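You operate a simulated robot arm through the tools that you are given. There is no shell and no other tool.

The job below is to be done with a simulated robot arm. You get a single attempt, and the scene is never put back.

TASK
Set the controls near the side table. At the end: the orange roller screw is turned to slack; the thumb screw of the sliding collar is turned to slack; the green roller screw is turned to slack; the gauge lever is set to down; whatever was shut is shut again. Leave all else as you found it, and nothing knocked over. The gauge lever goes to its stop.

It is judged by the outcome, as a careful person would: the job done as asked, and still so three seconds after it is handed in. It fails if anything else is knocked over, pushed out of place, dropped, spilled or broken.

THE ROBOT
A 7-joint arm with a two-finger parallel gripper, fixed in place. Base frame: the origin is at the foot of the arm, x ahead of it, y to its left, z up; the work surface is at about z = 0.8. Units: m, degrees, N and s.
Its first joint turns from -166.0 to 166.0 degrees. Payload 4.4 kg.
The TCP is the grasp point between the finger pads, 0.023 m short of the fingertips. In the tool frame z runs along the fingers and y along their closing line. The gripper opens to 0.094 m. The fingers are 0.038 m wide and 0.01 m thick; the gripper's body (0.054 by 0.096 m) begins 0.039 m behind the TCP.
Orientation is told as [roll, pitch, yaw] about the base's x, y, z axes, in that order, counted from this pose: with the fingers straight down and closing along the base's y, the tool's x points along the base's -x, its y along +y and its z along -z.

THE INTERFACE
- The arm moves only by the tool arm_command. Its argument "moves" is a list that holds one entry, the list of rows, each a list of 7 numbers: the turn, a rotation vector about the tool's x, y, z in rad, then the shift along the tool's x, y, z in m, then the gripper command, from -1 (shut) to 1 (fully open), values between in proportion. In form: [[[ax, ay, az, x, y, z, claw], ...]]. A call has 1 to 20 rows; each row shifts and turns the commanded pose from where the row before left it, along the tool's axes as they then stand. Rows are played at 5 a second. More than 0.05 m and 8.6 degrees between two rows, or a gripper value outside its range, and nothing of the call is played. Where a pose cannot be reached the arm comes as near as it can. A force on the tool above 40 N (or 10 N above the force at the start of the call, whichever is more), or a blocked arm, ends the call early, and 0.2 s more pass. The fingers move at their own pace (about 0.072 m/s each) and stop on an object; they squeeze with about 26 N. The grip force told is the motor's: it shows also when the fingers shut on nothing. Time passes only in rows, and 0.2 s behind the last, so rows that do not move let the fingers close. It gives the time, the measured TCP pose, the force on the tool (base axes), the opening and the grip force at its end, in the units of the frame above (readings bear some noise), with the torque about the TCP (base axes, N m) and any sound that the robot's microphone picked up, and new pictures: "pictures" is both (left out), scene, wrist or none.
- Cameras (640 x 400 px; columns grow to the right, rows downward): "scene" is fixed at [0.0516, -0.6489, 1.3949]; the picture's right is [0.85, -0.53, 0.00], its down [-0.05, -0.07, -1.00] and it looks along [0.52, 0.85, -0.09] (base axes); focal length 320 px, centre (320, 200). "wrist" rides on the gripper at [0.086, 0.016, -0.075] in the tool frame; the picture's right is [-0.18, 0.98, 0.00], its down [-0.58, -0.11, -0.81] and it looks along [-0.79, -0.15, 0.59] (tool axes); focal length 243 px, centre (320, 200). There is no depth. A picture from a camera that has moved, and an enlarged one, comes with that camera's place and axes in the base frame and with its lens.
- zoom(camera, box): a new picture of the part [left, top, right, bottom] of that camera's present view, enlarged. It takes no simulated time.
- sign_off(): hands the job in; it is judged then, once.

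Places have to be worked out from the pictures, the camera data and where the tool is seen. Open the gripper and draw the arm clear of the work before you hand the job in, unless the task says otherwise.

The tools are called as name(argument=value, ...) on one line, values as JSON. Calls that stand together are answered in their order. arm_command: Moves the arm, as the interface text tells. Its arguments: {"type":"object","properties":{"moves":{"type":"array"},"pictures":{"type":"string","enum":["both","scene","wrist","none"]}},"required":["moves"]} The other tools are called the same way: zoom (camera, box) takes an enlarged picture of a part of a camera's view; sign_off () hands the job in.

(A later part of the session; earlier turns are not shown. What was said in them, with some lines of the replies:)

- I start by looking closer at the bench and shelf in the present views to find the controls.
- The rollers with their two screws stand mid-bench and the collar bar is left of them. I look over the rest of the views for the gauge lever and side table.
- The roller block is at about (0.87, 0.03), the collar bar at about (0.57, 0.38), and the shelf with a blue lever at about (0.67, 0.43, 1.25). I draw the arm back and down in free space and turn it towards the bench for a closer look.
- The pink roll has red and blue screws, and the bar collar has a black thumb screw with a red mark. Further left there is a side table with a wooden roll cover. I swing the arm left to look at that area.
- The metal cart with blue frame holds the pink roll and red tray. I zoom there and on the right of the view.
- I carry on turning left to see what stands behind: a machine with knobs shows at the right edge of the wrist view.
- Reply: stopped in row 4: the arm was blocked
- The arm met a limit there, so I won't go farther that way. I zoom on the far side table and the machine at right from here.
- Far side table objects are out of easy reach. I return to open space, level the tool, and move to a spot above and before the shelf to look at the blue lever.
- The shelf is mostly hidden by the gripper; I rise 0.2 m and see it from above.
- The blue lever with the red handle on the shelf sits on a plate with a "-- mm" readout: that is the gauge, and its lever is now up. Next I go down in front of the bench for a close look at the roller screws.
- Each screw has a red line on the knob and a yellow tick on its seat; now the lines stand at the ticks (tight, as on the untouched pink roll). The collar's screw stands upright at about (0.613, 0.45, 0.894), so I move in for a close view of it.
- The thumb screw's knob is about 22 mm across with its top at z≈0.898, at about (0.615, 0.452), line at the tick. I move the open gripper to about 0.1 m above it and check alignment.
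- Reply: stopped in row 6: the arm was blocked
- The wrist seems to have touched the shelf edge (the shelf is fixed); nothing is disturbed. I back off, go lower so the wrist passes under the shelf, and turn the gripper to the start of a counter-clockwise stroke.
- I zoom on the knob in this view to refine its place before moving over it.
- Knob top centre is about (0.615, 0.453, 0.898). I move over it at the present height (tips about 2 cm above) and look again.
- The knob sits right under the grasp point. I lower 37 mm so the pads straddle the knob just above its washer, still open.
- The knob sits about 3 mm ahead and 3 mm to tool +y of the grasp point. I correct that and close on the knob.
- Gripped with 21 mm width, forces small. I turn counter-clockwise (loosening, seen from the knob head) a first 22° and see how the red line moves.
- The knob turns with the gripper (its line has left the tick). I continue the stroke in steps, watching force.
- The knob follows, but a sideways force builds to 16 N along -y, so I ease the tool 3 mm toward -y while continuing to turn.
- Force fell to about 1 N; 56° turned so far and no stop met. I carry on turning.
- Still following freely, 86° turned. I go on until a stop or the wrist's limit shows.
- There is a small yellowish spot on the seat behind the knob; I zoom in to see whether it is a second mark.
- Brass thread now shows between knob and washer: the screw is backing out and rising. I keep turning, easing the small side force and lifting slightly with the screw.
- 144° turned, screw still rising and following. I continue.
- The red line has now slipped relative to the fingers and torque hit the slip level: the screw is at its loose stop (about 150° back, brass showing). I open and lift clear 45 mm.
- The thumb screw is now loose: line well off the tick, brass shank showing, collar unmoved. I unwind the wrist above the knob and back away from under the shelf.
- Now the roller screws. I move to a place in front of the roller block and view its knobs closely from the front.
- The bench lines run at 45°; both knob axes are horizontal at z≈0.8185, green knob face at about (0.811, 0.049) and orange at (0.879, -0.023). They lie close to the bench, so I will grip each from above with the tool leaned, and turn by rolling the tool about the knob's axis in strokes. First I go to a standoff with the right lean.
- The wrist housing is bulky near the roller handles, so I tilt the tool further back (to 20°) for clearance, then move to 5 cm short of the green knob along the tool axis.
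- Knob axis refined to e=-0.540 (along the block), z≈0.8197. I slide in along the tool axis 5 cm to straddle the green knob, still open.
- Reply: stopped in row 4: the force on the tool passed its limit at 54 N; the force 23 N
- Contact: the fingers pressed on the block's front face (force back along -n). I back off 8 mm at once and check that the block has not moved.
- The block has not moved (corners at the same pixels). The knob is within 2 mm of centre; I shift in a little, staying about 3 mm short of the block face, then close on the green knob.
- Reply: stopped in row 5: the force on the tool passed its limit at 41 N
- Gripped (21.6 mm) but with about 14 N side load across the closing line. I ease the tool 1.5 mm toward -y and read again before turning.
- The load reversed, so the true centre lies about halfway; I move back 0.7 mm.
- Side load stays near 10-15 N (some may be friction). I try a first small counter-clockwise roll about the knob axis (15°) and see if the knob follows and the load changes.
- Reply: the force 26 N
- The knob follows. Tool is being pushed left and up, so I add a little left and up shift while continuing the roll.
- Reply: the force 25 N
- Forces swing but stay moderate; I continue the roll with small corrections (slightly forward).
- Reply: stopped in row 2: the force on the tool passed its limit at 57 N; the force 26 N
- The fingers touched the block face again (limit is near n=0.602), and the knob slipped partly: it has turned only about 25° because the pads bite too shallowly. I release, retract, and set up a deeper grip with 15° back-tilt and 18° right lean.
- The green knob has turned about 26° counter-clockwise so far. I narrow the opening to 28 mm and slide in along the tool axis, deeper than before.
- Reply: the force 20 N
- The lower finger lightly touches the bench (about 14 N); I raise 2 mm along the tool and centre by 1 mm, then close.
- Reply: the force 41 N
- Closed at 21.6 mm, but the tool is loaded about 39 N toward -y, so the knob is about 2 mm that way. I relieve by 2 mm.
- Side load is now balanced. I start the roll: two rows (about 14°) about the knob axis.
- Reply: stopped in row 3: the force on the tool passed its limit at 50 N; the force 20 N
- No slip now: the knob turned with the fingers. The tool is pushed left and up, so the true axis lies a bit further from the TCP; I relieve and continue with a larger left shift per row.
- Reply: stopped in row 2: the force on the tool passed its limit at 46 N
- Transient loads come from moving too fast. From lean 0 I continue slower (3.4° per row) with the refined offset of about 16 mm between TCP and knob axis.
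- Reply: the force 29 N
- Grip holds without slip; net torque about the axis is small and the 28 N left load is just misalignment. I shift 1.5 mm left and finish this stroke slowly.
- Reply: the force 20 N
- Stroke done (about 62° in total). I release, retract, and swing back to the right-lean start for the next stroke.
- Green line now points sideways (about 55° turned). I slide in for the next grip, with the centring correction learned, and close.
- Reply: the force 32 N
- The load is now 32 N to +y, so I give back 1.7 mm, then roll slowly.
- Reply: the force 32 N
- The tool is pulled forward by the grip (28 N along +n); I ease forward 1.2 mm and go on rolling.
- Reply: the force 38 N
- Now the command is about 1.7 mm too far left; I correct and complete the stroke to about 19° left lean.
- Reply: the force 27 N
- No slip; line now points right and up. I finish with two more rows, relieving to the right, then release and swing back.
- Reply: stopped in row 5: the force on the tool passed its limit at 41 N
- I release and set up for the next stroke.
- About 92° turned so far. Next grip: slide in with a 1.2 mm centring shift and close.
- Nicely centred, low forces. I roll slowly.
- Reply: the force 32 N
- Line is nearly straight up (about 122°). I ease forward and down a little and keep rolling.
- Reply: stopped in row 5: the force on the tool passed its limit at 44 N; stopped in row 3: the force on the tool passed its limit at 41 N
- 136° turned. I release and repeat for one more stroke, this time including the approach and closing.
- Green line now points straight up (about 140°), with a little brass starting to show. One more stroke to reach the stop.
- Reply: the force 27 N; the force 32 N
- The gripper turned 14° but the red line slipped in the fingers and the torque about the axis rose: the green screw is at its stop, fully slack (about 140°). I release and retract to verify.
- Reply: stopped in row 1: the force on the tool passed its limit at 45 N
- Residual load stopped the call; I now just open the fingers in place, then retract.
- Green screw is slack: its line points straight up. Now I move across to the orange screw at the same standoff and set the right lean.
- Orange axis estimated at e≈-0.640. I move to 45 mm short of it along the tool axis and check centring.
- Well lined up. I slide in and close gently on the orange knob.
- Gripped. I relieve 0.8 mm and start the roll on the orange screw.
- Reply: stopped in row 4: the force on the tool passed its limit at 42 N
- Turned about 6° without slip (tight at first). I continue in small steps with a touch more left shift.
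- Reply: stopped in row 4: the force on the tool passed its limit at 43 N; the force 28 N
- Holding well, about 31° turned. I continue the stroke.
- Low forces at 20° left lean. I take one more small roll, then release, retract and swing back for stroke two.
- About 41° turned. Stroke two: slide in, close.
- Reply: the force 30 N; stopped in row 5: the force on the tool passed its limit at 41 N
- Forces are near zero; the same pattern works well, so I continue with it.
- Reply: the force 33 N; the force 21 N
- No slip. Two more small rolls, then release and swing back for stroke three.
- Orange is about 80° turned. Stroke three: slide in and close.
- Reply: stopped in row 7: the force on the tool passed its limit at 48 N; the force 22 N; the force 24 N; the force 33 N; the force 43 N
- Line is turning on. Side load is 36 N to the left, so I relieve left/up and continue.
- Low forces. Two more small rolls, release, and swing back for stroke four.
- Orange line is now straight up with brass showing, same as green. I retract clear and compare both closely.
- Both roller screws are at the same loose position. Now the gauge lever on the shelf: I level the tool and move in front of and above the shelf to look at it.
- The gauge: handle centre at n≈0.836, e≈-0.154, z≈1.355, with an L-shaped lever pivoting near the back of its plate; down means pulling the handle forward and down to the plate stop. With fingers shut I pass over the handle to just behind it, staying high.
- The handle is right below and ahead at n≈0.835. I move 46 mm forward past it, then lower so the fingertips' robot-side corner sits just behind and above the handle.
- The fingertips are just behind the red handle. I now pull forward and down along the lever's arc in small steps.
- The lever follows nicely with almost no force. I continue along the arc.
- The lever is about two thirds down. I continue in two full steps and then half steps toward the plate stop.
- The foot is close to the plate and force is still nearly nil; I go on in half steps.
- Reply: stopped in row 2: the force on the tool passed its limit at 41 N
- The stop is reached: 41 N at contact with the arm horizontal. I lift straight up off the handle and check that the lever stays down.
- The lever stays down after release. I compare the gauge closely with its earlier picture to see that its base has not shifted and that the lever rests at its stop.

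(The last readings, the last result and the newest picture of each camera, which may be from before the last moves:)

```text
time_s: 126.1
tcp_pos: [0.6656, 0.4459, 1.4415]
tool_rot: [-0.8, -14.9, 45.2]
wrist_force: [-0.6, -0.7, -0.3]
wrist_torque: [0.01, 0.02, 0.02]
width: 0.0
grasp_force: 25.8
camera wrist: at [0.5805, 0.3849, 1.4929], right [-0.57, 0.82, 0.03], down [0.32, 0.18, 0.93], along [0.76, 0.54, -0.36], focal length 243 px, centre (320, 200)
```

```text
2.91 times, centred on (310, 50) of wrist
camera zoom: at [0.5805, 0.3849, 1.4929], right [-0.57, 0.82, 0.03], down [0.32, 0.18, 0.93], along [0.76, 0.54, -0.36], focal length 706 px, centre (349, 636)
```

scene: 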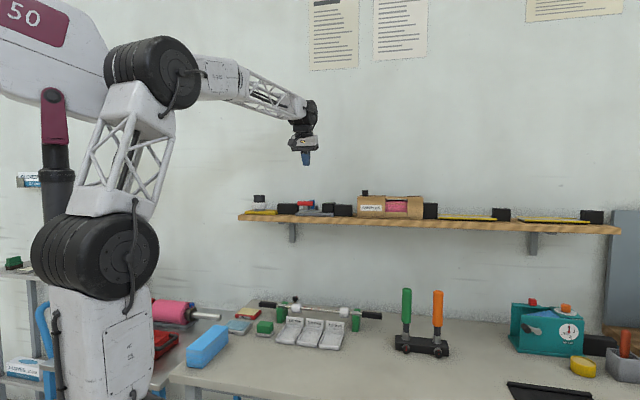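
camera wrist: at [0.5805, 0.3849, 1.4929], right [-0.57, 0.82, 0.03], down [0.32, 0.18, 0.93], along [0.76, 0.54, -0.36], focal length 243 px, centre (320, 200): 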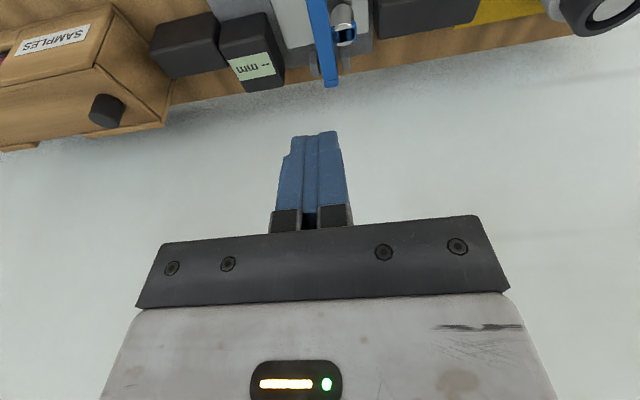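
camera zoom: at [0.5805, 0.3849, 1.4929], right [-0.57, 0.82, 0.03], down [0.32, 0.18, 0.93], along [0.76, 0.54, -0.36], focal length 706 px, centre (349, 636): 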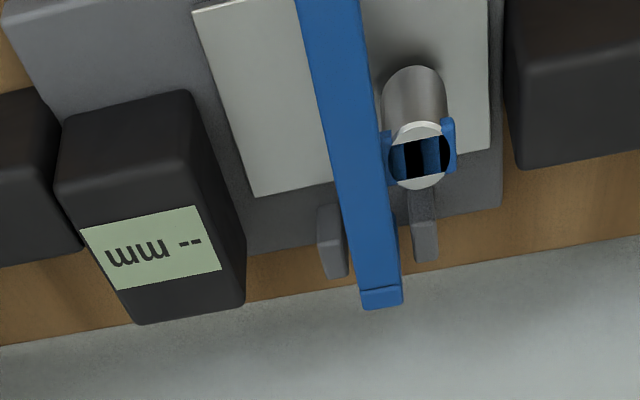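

The gauge base is where it was, and the arm is horizontal with the lever resting down. To be sure it is truly at its stop I touch the handle again gently and read the force millimetre by millimetre.

arm_command(moves=[[[0, 0, 0, 0.0114, 0, 0.0427, -1], [0, 0, 0, 0.0114, 0, 0.0427, -1], [0, 0, 0, 0.0113, 0, 0.0426, -1], [0, 0, 0, 0.0008, 0, 0.0029, -1], [0, 0, 0, 0.0008, 0, 0.0029, -1], [0, 0, 0, 0, 0, 0, -1]]], pictures="scene")

zoom(camera="scene", box=[292, 198, 322, 220])

```text
time_s: 127.5
tcp_pos: [0.6667, 0.4456, 1.3063]
tool_rot: [-0.8, -15.2, 45.1]
wrist_force: [-0.1, 0.1, 0.2]
wrist_torque: [0.01, -0.02, -0.01]
width: 0.0
grasp_force: 26.3
```

scene: 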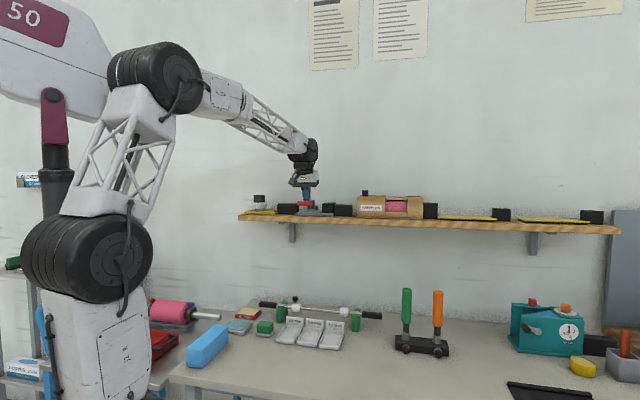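

```text
16.00 times, centred on (307, 209) of scene
camera zoom: at [0.0516, -0.6489, 1.3949], right [0.85, -0.53, 0.0], down [-0.05, -0.07, -1.0], along [0.52, 0.85, -0.09], focal length 5124 px, centre (528, 56)
```

zoom: 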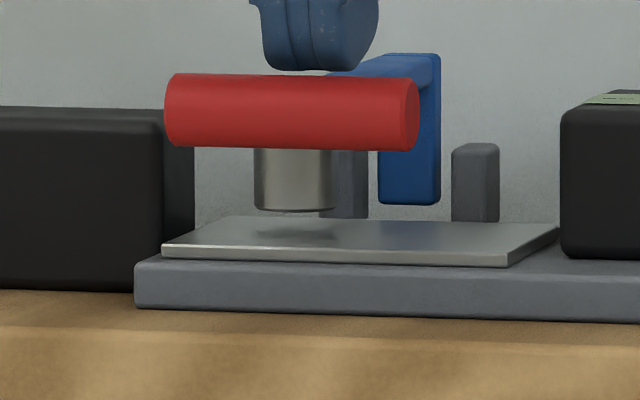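

arm_command(moves=[[[0, 0, 0, 0.0004, 0, 0.0015, -1], [0, 0, 0, 0.0004, 0, 0.0015, -1], [0, 0, 0, 0, 0, 0, -1]]], pictures="scene")

zoom(camera="scene", box=[292, 198, 322, 220])

```text
time_s: 128.3
tcp_pos: [0.6671, 0.4429, 1.3045]
tool_rot: [-0.8, -15.2, 45.2]
wrist_force: [-7.7, 0.3, 12.1]
wrist_torque: [-0.05, 0.35, -0.06]
width: 0.0001
grasp_force: 25.7
```

scene: 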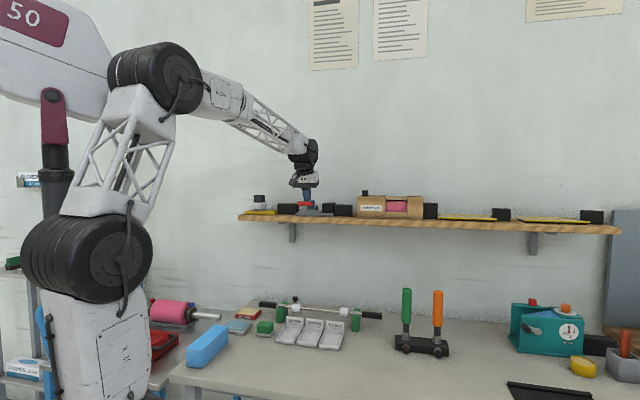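

```text
16.00 times, centred on (307, 209) of scene
camera zoom: at [0.0516, -0.6489, 1.3949], right [0.85, -0.53, 0.0], down [-0.05, -0.07, -1.0], along [0.52, 0.85, -0.09], focal length 5124 px, centre (528, 56)
```

zoom: 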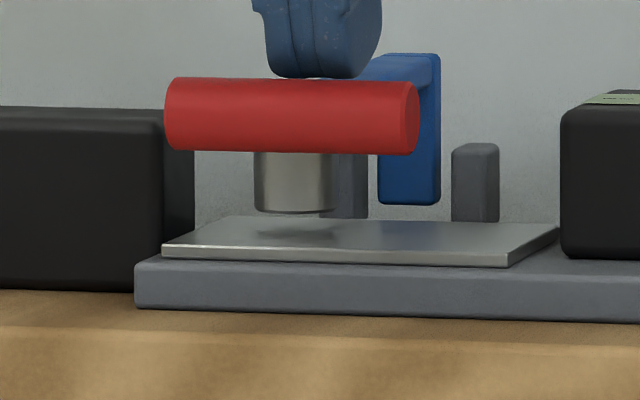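

A 12 N press moves the handle less than 1 mm, and the base stays put: the lever is firmly at its stop. I lift off and draw the arm clear, opening the gripper.

arm_command(moves=[[[0, 0, 0, -0.0026, 0, -0.0097, -1], [0, 0, 0, -0.0103, 0, -0.0386, -1], [0, 0, 0, -0.0125, 0, -0.0465, -1], [0, 0, 0, -0.0125, 0, -0.0465, -1], [0, 0, 0, 0.04, 0, -0.02, -1], [0, 0, 0, 0.045, 0, -0.012, 0], [0, 0, 0, 0.045, 0, -0.012, 1], [0, 0, 0, 0.045, 0, -0.012, 1], [0, 0, 0, 0.045, 0, -0.012, 1], [0, 0, 0, 0.045, 0, -0.012, 1], [0, 0, 0, 0, 0, 0, 1]]])

zoom(camera="scene", box=[285, 170, 341, 222])

zoom(camera="scene", box=[220, 270, 400, 382])

zoom(camera="scene", box=[360, 270, 520, 370])

zoom(camera="scene", box=[280, 290, 312, 314])

```text
time_s: 130.7
tcp_pos: [0.4694, 0.2499, 1.4587]
tool_rot: [-0.7, -15.1, 45.2]
wrist_force: [-0.1, 0.6, -0.9]
wrist_torque: [-0.01, 0.04, -0.02]
width: 0.0938
grasp_force: 0.2
camera wrist: at [0.3845, 0.1877, 1.5082], right [-0.57, 0.82, 0.03], down [0.32, 0.18, 0.93], along [0.76, 0.54, -0.36], focal length 243 px, centre (320, 200)
```

scene: 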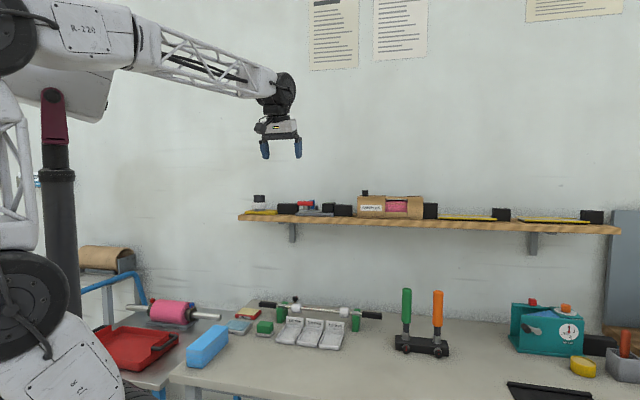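
wrist: 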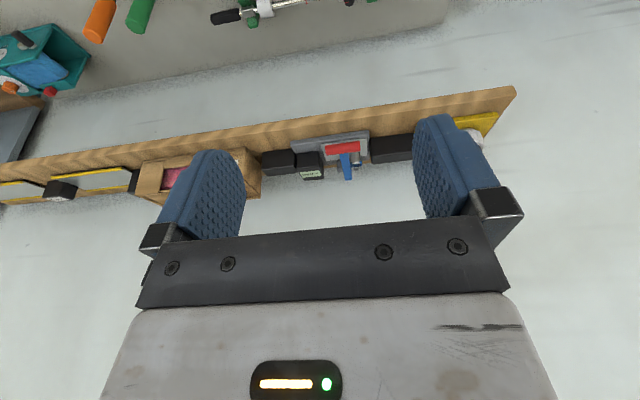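

```text
7.69 times, centred on (313, 196) of scene
camera zoom: at [0.0516, -0.6489, 1.3949], right [0.85, -0.53, 0.0], down [-0.05, -0.07, -1.0], along [0.52, 0.85, -0.09], focal length 2464 px, centre (374, 231)
```

zoom: 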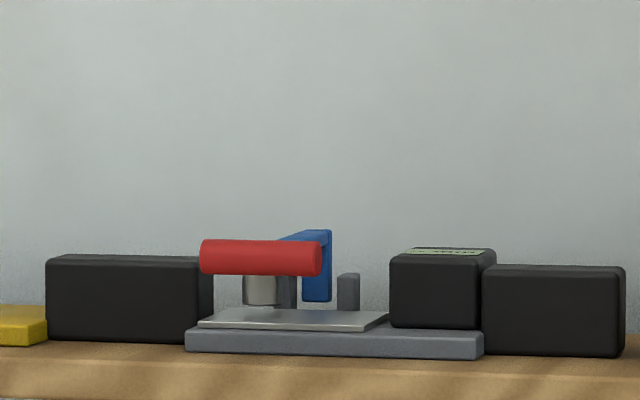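

```text
3.56 times, centred on (310, 326) of scene
camera zoom: at [0.0516, -0.6489, 1.3949], right [0.85, -0.53, 0.0], down [-0.05, -0.07, -1.0], along [0.52, 0.85, -0.09], focal length 1139 px, centre (356, -248)
```

zoom: 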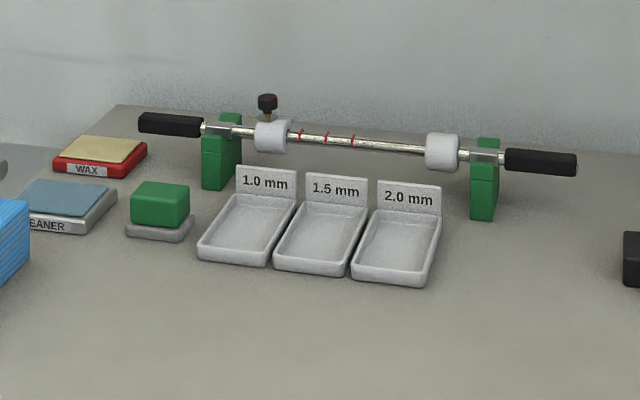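

```text
4.00 times, centred on (440, 320) of scene
camera zoom: at [0.0516, -0.6489, 1.3949], right [0.85, -0.53, 0.0], down [-0.05, -0.07, -1.0], along [0.52, 0.85, -0.09], focal length 1281 px, centre (-160, -280)
```

zoom: 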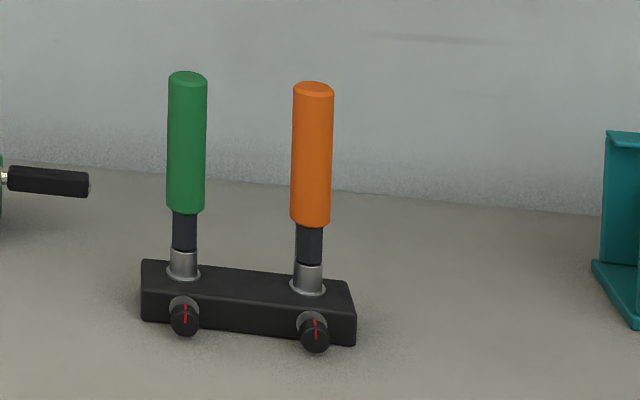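

```text
16.00 times, centred on (296, 302) of scene
camera zoom: at [0.0516, -0.6489, 1.3949], right [0.85, -0.53, 0.0], down [-0.05, -0.07, -1.0], along [0.52, 0.85, -0.09], focal length 5124 px, centre (704, -1432)
```

zoom: 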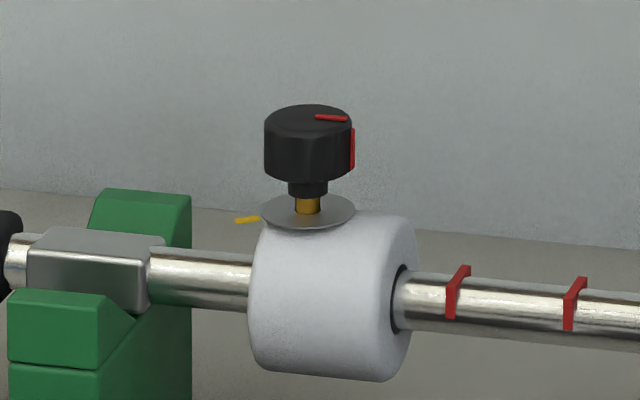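

Everything is in place; the lever is down, collar screw slack and green screw slack. The orange line looks maybe a few degrees short of the green one, so I go to a symmetric view in front of the block to compare them.

arm_command(moves=[[[0, 0, 0, 0.0182, -0.0311, 0.0291, 0], [0, 0, 0, 0.0182, -0.0311, 0.0291, 0], [0, 0, 0, 0.0182, -0.0311, 0.0291, 0], [0, 0, 0, 0.0182, -0.0311, 0.0291, 0], [0, 0, 0, 0.0182, -0.0311, 0.0291, 0], [0, 0, 0, 0.0182, -0.0311, 0.0291, 0], [0, 0, 0, 0.0182, -0.0311, 0.0291, 0], [0, 0, 0, 0.0182, -0.0311, 0.0291, 0], [0, 0, 0, 0.0182, -0.0311, 0.0291, 0], [0, 0, 0, 0.0182, -0.0311, 0.0291, 0], [0, 0, 0, 0.0182, -0.0311, 0.0291, 0], [0, 0, 0, 0.0182, -0.0311, 0.0291, 0], [0, 0, 0, 0.0182, -0.0311, 0.0291, 0], [0, 0, 0, 0.0182, -0.0311, 0.0291, 1], [0, 0, -0.1, 0, 0, 0, 1], [0, 0, -0.09, 0, 0, 0, 1], [0, 0, 0, 0, 0, 0, 1]]], pictures="wrist")

```text
time_s: 134.3
tcp_pos: [0.6866, -0.1625, 1.006]
tool_rot: [-3.7, -14.7, 56.5]
wrist_force: [-0.3, 0.0, 1.1]
wrist_torque: [0.0, 0.02, -0.01]
width: 0.0941
grasp_force: 0.1
camera wrist: at [0.6118, -0.2369, 1.0556], right [-0.71, 0.7, -0.02], down [0.24, 0.27, 0.93], along [0.66, 0.66, -0.36], focal length 243 px, centre (320, 200)
```

wrist: 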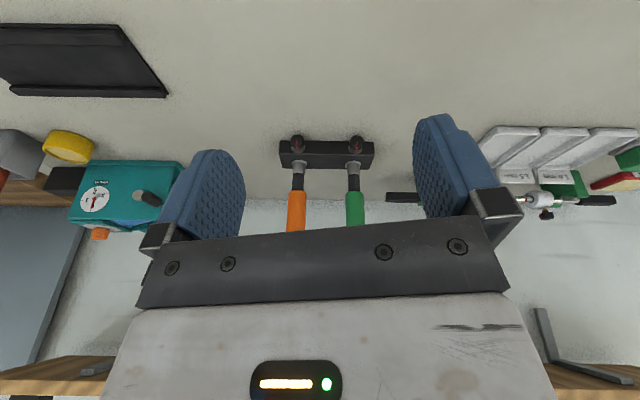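

zoom(camera="wrist", box=[275, 125, 315, 165])

zoom(camera="wrist", box=[337, 125, 377, 165])

zoom(camera="wrist", box=[275, 115, 380, 180])

```text
10.00 times, centred on (295, 145) of wrist
camera zoom: at [0.6118, -0.2369, 1.0556], right [-0.71, 0.7, -0.02], down [0.24, 0.27, 0.93], along [0.66, 0.66, -0.36], focal length 2426 px, centre (570, 750)
```

zoom: 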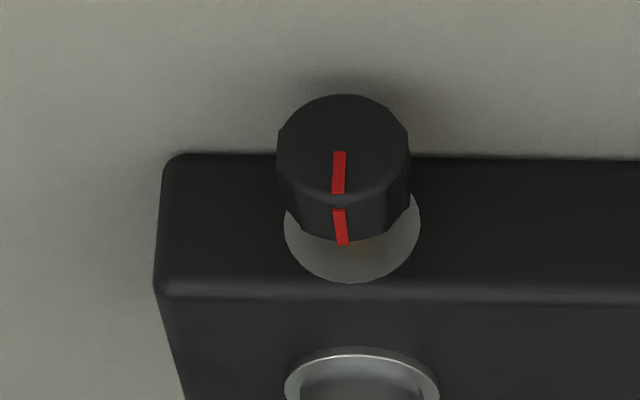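

```text
10.00 times, centred on (357, 145) of wrist
camera zoom: at [0.6118, -0.2369, 1.0556], right [-0.71, 0.7, -0.02], down [0.24, 0.27, 0.93], along [0.66, 0.66, -0.36], focal length 2426 px, centre (-50, 750)
```

zoom: 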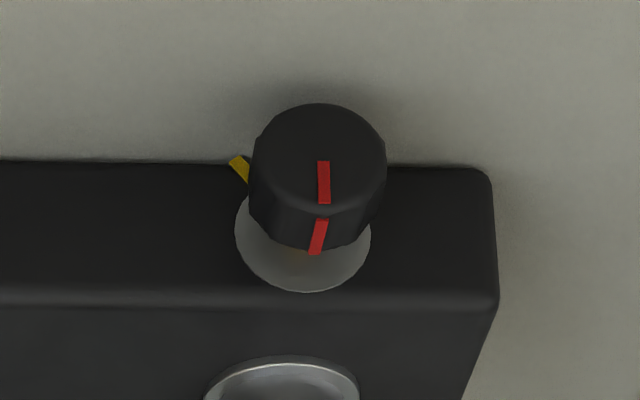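

```text
6.10 times, centred on (328, 148) of wrist
camera zoom: at [0.6118, -0.2369, 1.0556], right [-0.71, 0.7, -0.02], down [0.24, 0.27, 0.93], along [0.66, 0.66, -0.36], focal length 1479 px, centre (274, 520)
```

zoom: 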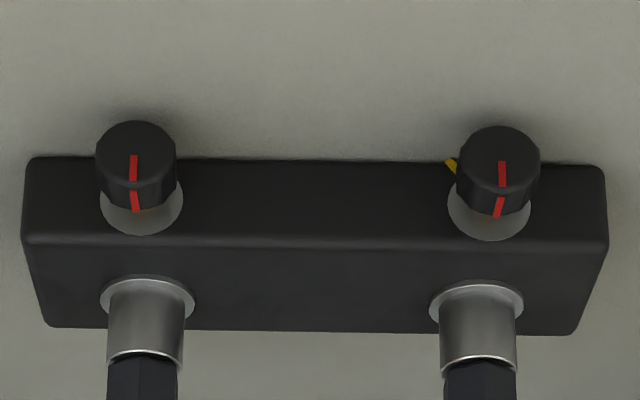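

Seen symmetrically, both knob lines stand at the same angle (within a degree or two), so orange is at its stop too. I raise the arm well clear with the gripper open and take a last look at the whole scene.

arm_command(moves=[[[0, 0, 0, -0.0114, -0.0028, -0.0434, 1], [0, 0, 0, -0.0114, -0.0028, -0.0434, 1], [0, 0, 0, -0.0114, -0.0028, -0.0434, 1], [0, 0, 0, -0.0114, -0.0028, -0.0434, 1], [0, 0, 0, -0.0114, -0.0028, -0.0434, 1], [0, 0, 0, -0.0114, -0.0028, -0.0434, 1], [0, 0, 0, -0.0114, -0.0028, -0.0434, 1], [0, 0, 0, -0.0114, -0.0028, -0.0434, 1], [0, 0, 0, 0, 0, 0, 1]]])

zoom(camera="scene", box=[230, 160, 440, 291])

zoom(camera="scene", box=[480, 280, 640, 400])

zoom(camera="scene", box=[270, 290, 350, 335])

```text
time_s: 136.3
tcp_pos: [0.6856, -0.1605, 1.3648]
tool_rot: [-3.8, -14.7, 56.5]
wrist_force: [0.6, -0.6, -0.3]
wrist_torque: [0.01, -0.02, -0.01]
width: 0.0939
grasp_force: 0.1
camera wrist: at [0.6116, -0.234, 1.414], right [-0.71, 0.7, -0.01], down [0.24, 0.27, 0.93], along [0.66, 0.66, -0.36], focal length 243 px, centre (320, 200)
```

scene: 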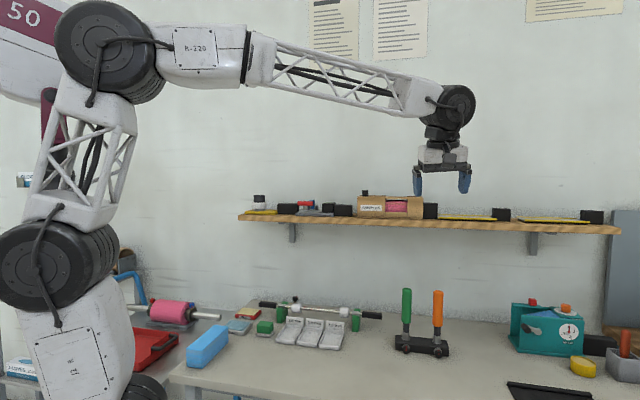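
wrist: 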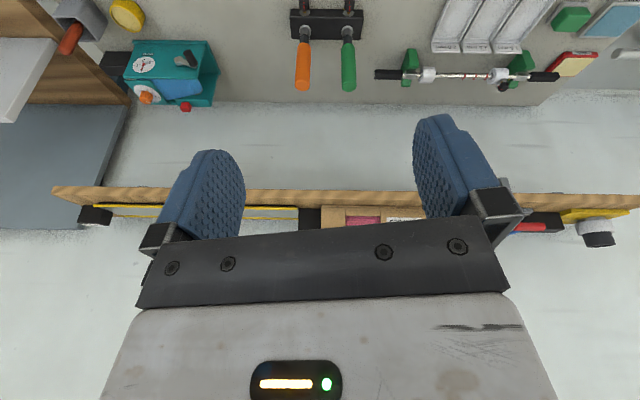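

```text
3.05 times, centred on (335, 226) of scene
camera zoom: at [0.0516, -0.6489, 1.3949], right [0.85, -0.53, 0.0], down [-0.05, -0.07, -1.0], along [0.52, 0.85, -0.09], focal length 976 px, centre (274, 122)
```

zoom: 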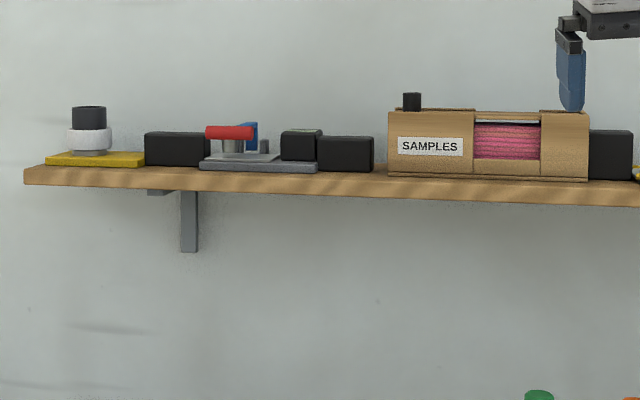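

```text
3.33 times, centred on (560, 340) of scene
camera zoom: at [0.0516, -0.6489, 1.3949], right [0.85, -0.53, 0.0], down [-0.05, -0.07, -1.0], along [0.52, 0.85, -0.09], focal length 1068 px, centre (-480, -267)
```

zoom: 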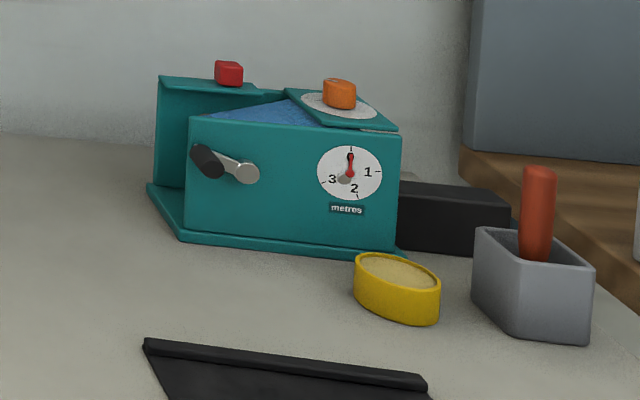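

```text
8.00 times, centred on (310, 312) of scene
camera zoom: at [0.0516, -0.6489, 1.3949], right [0.85, -0.53, 0.0], down [-0.05, -0.07, -1.0], along [0.52, 0.85, -0.09], focal length 2562 px, centre (400, -700)
```

zoom: 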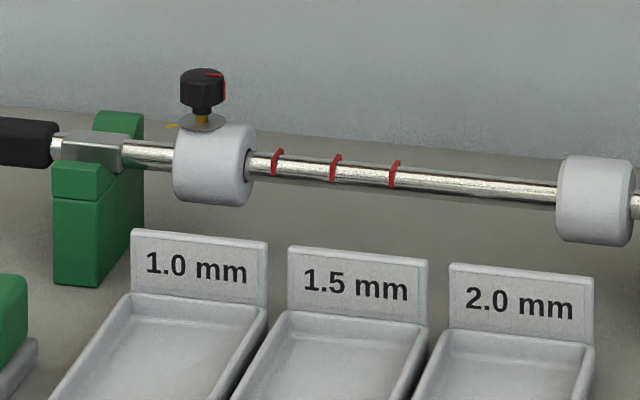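

All four controls are set: orange, green and collar screws slack, and the gauge lever down at its stop. Nothing was opened, nothing else is visibly disturbed, and the arm is clear with the gripper open, so I hand the job in.

sign_off()

```text
The job is handed in.
```

I set all four controls and handed the job in; I haven't had a result back.

- **Orange and green roller screws:** both are turned counter-clockwise about 140°. The green one turned until it would go no further. The orange one stands at the same angle, within a degree or two.
- **Sliding collar thumb screw:** it is turned counter-clockwise to its stop, with the brass shank showing. I took this to be the collar on the bar with the three red marks, since it is the only one there with a thumb screw.
- **Gauge lever:** I took this to be the blue lever with the red handle on the shelf gauge. It is down at its stop and stayed down after I let go. A light second press moved it less than 1 mm.
- **Anything shut:** I opened nothing, so nothing needed closing.

A few things happened along the way:

- The wrist touched the edge of the shelf once.
- The fingers pressed the front of the roller block and the bench a few times. The block did not visibly move.
- The bar carrying the collar shifted about 1 mm in its stands while I turned the thumb screw.
- The gauge base may have tipped slightly when I first pushed the lever to its stop. It settled back in the same place.

Nothing else looked moved or knocked over in the last pictures. The gripper is open and the arm is clear.
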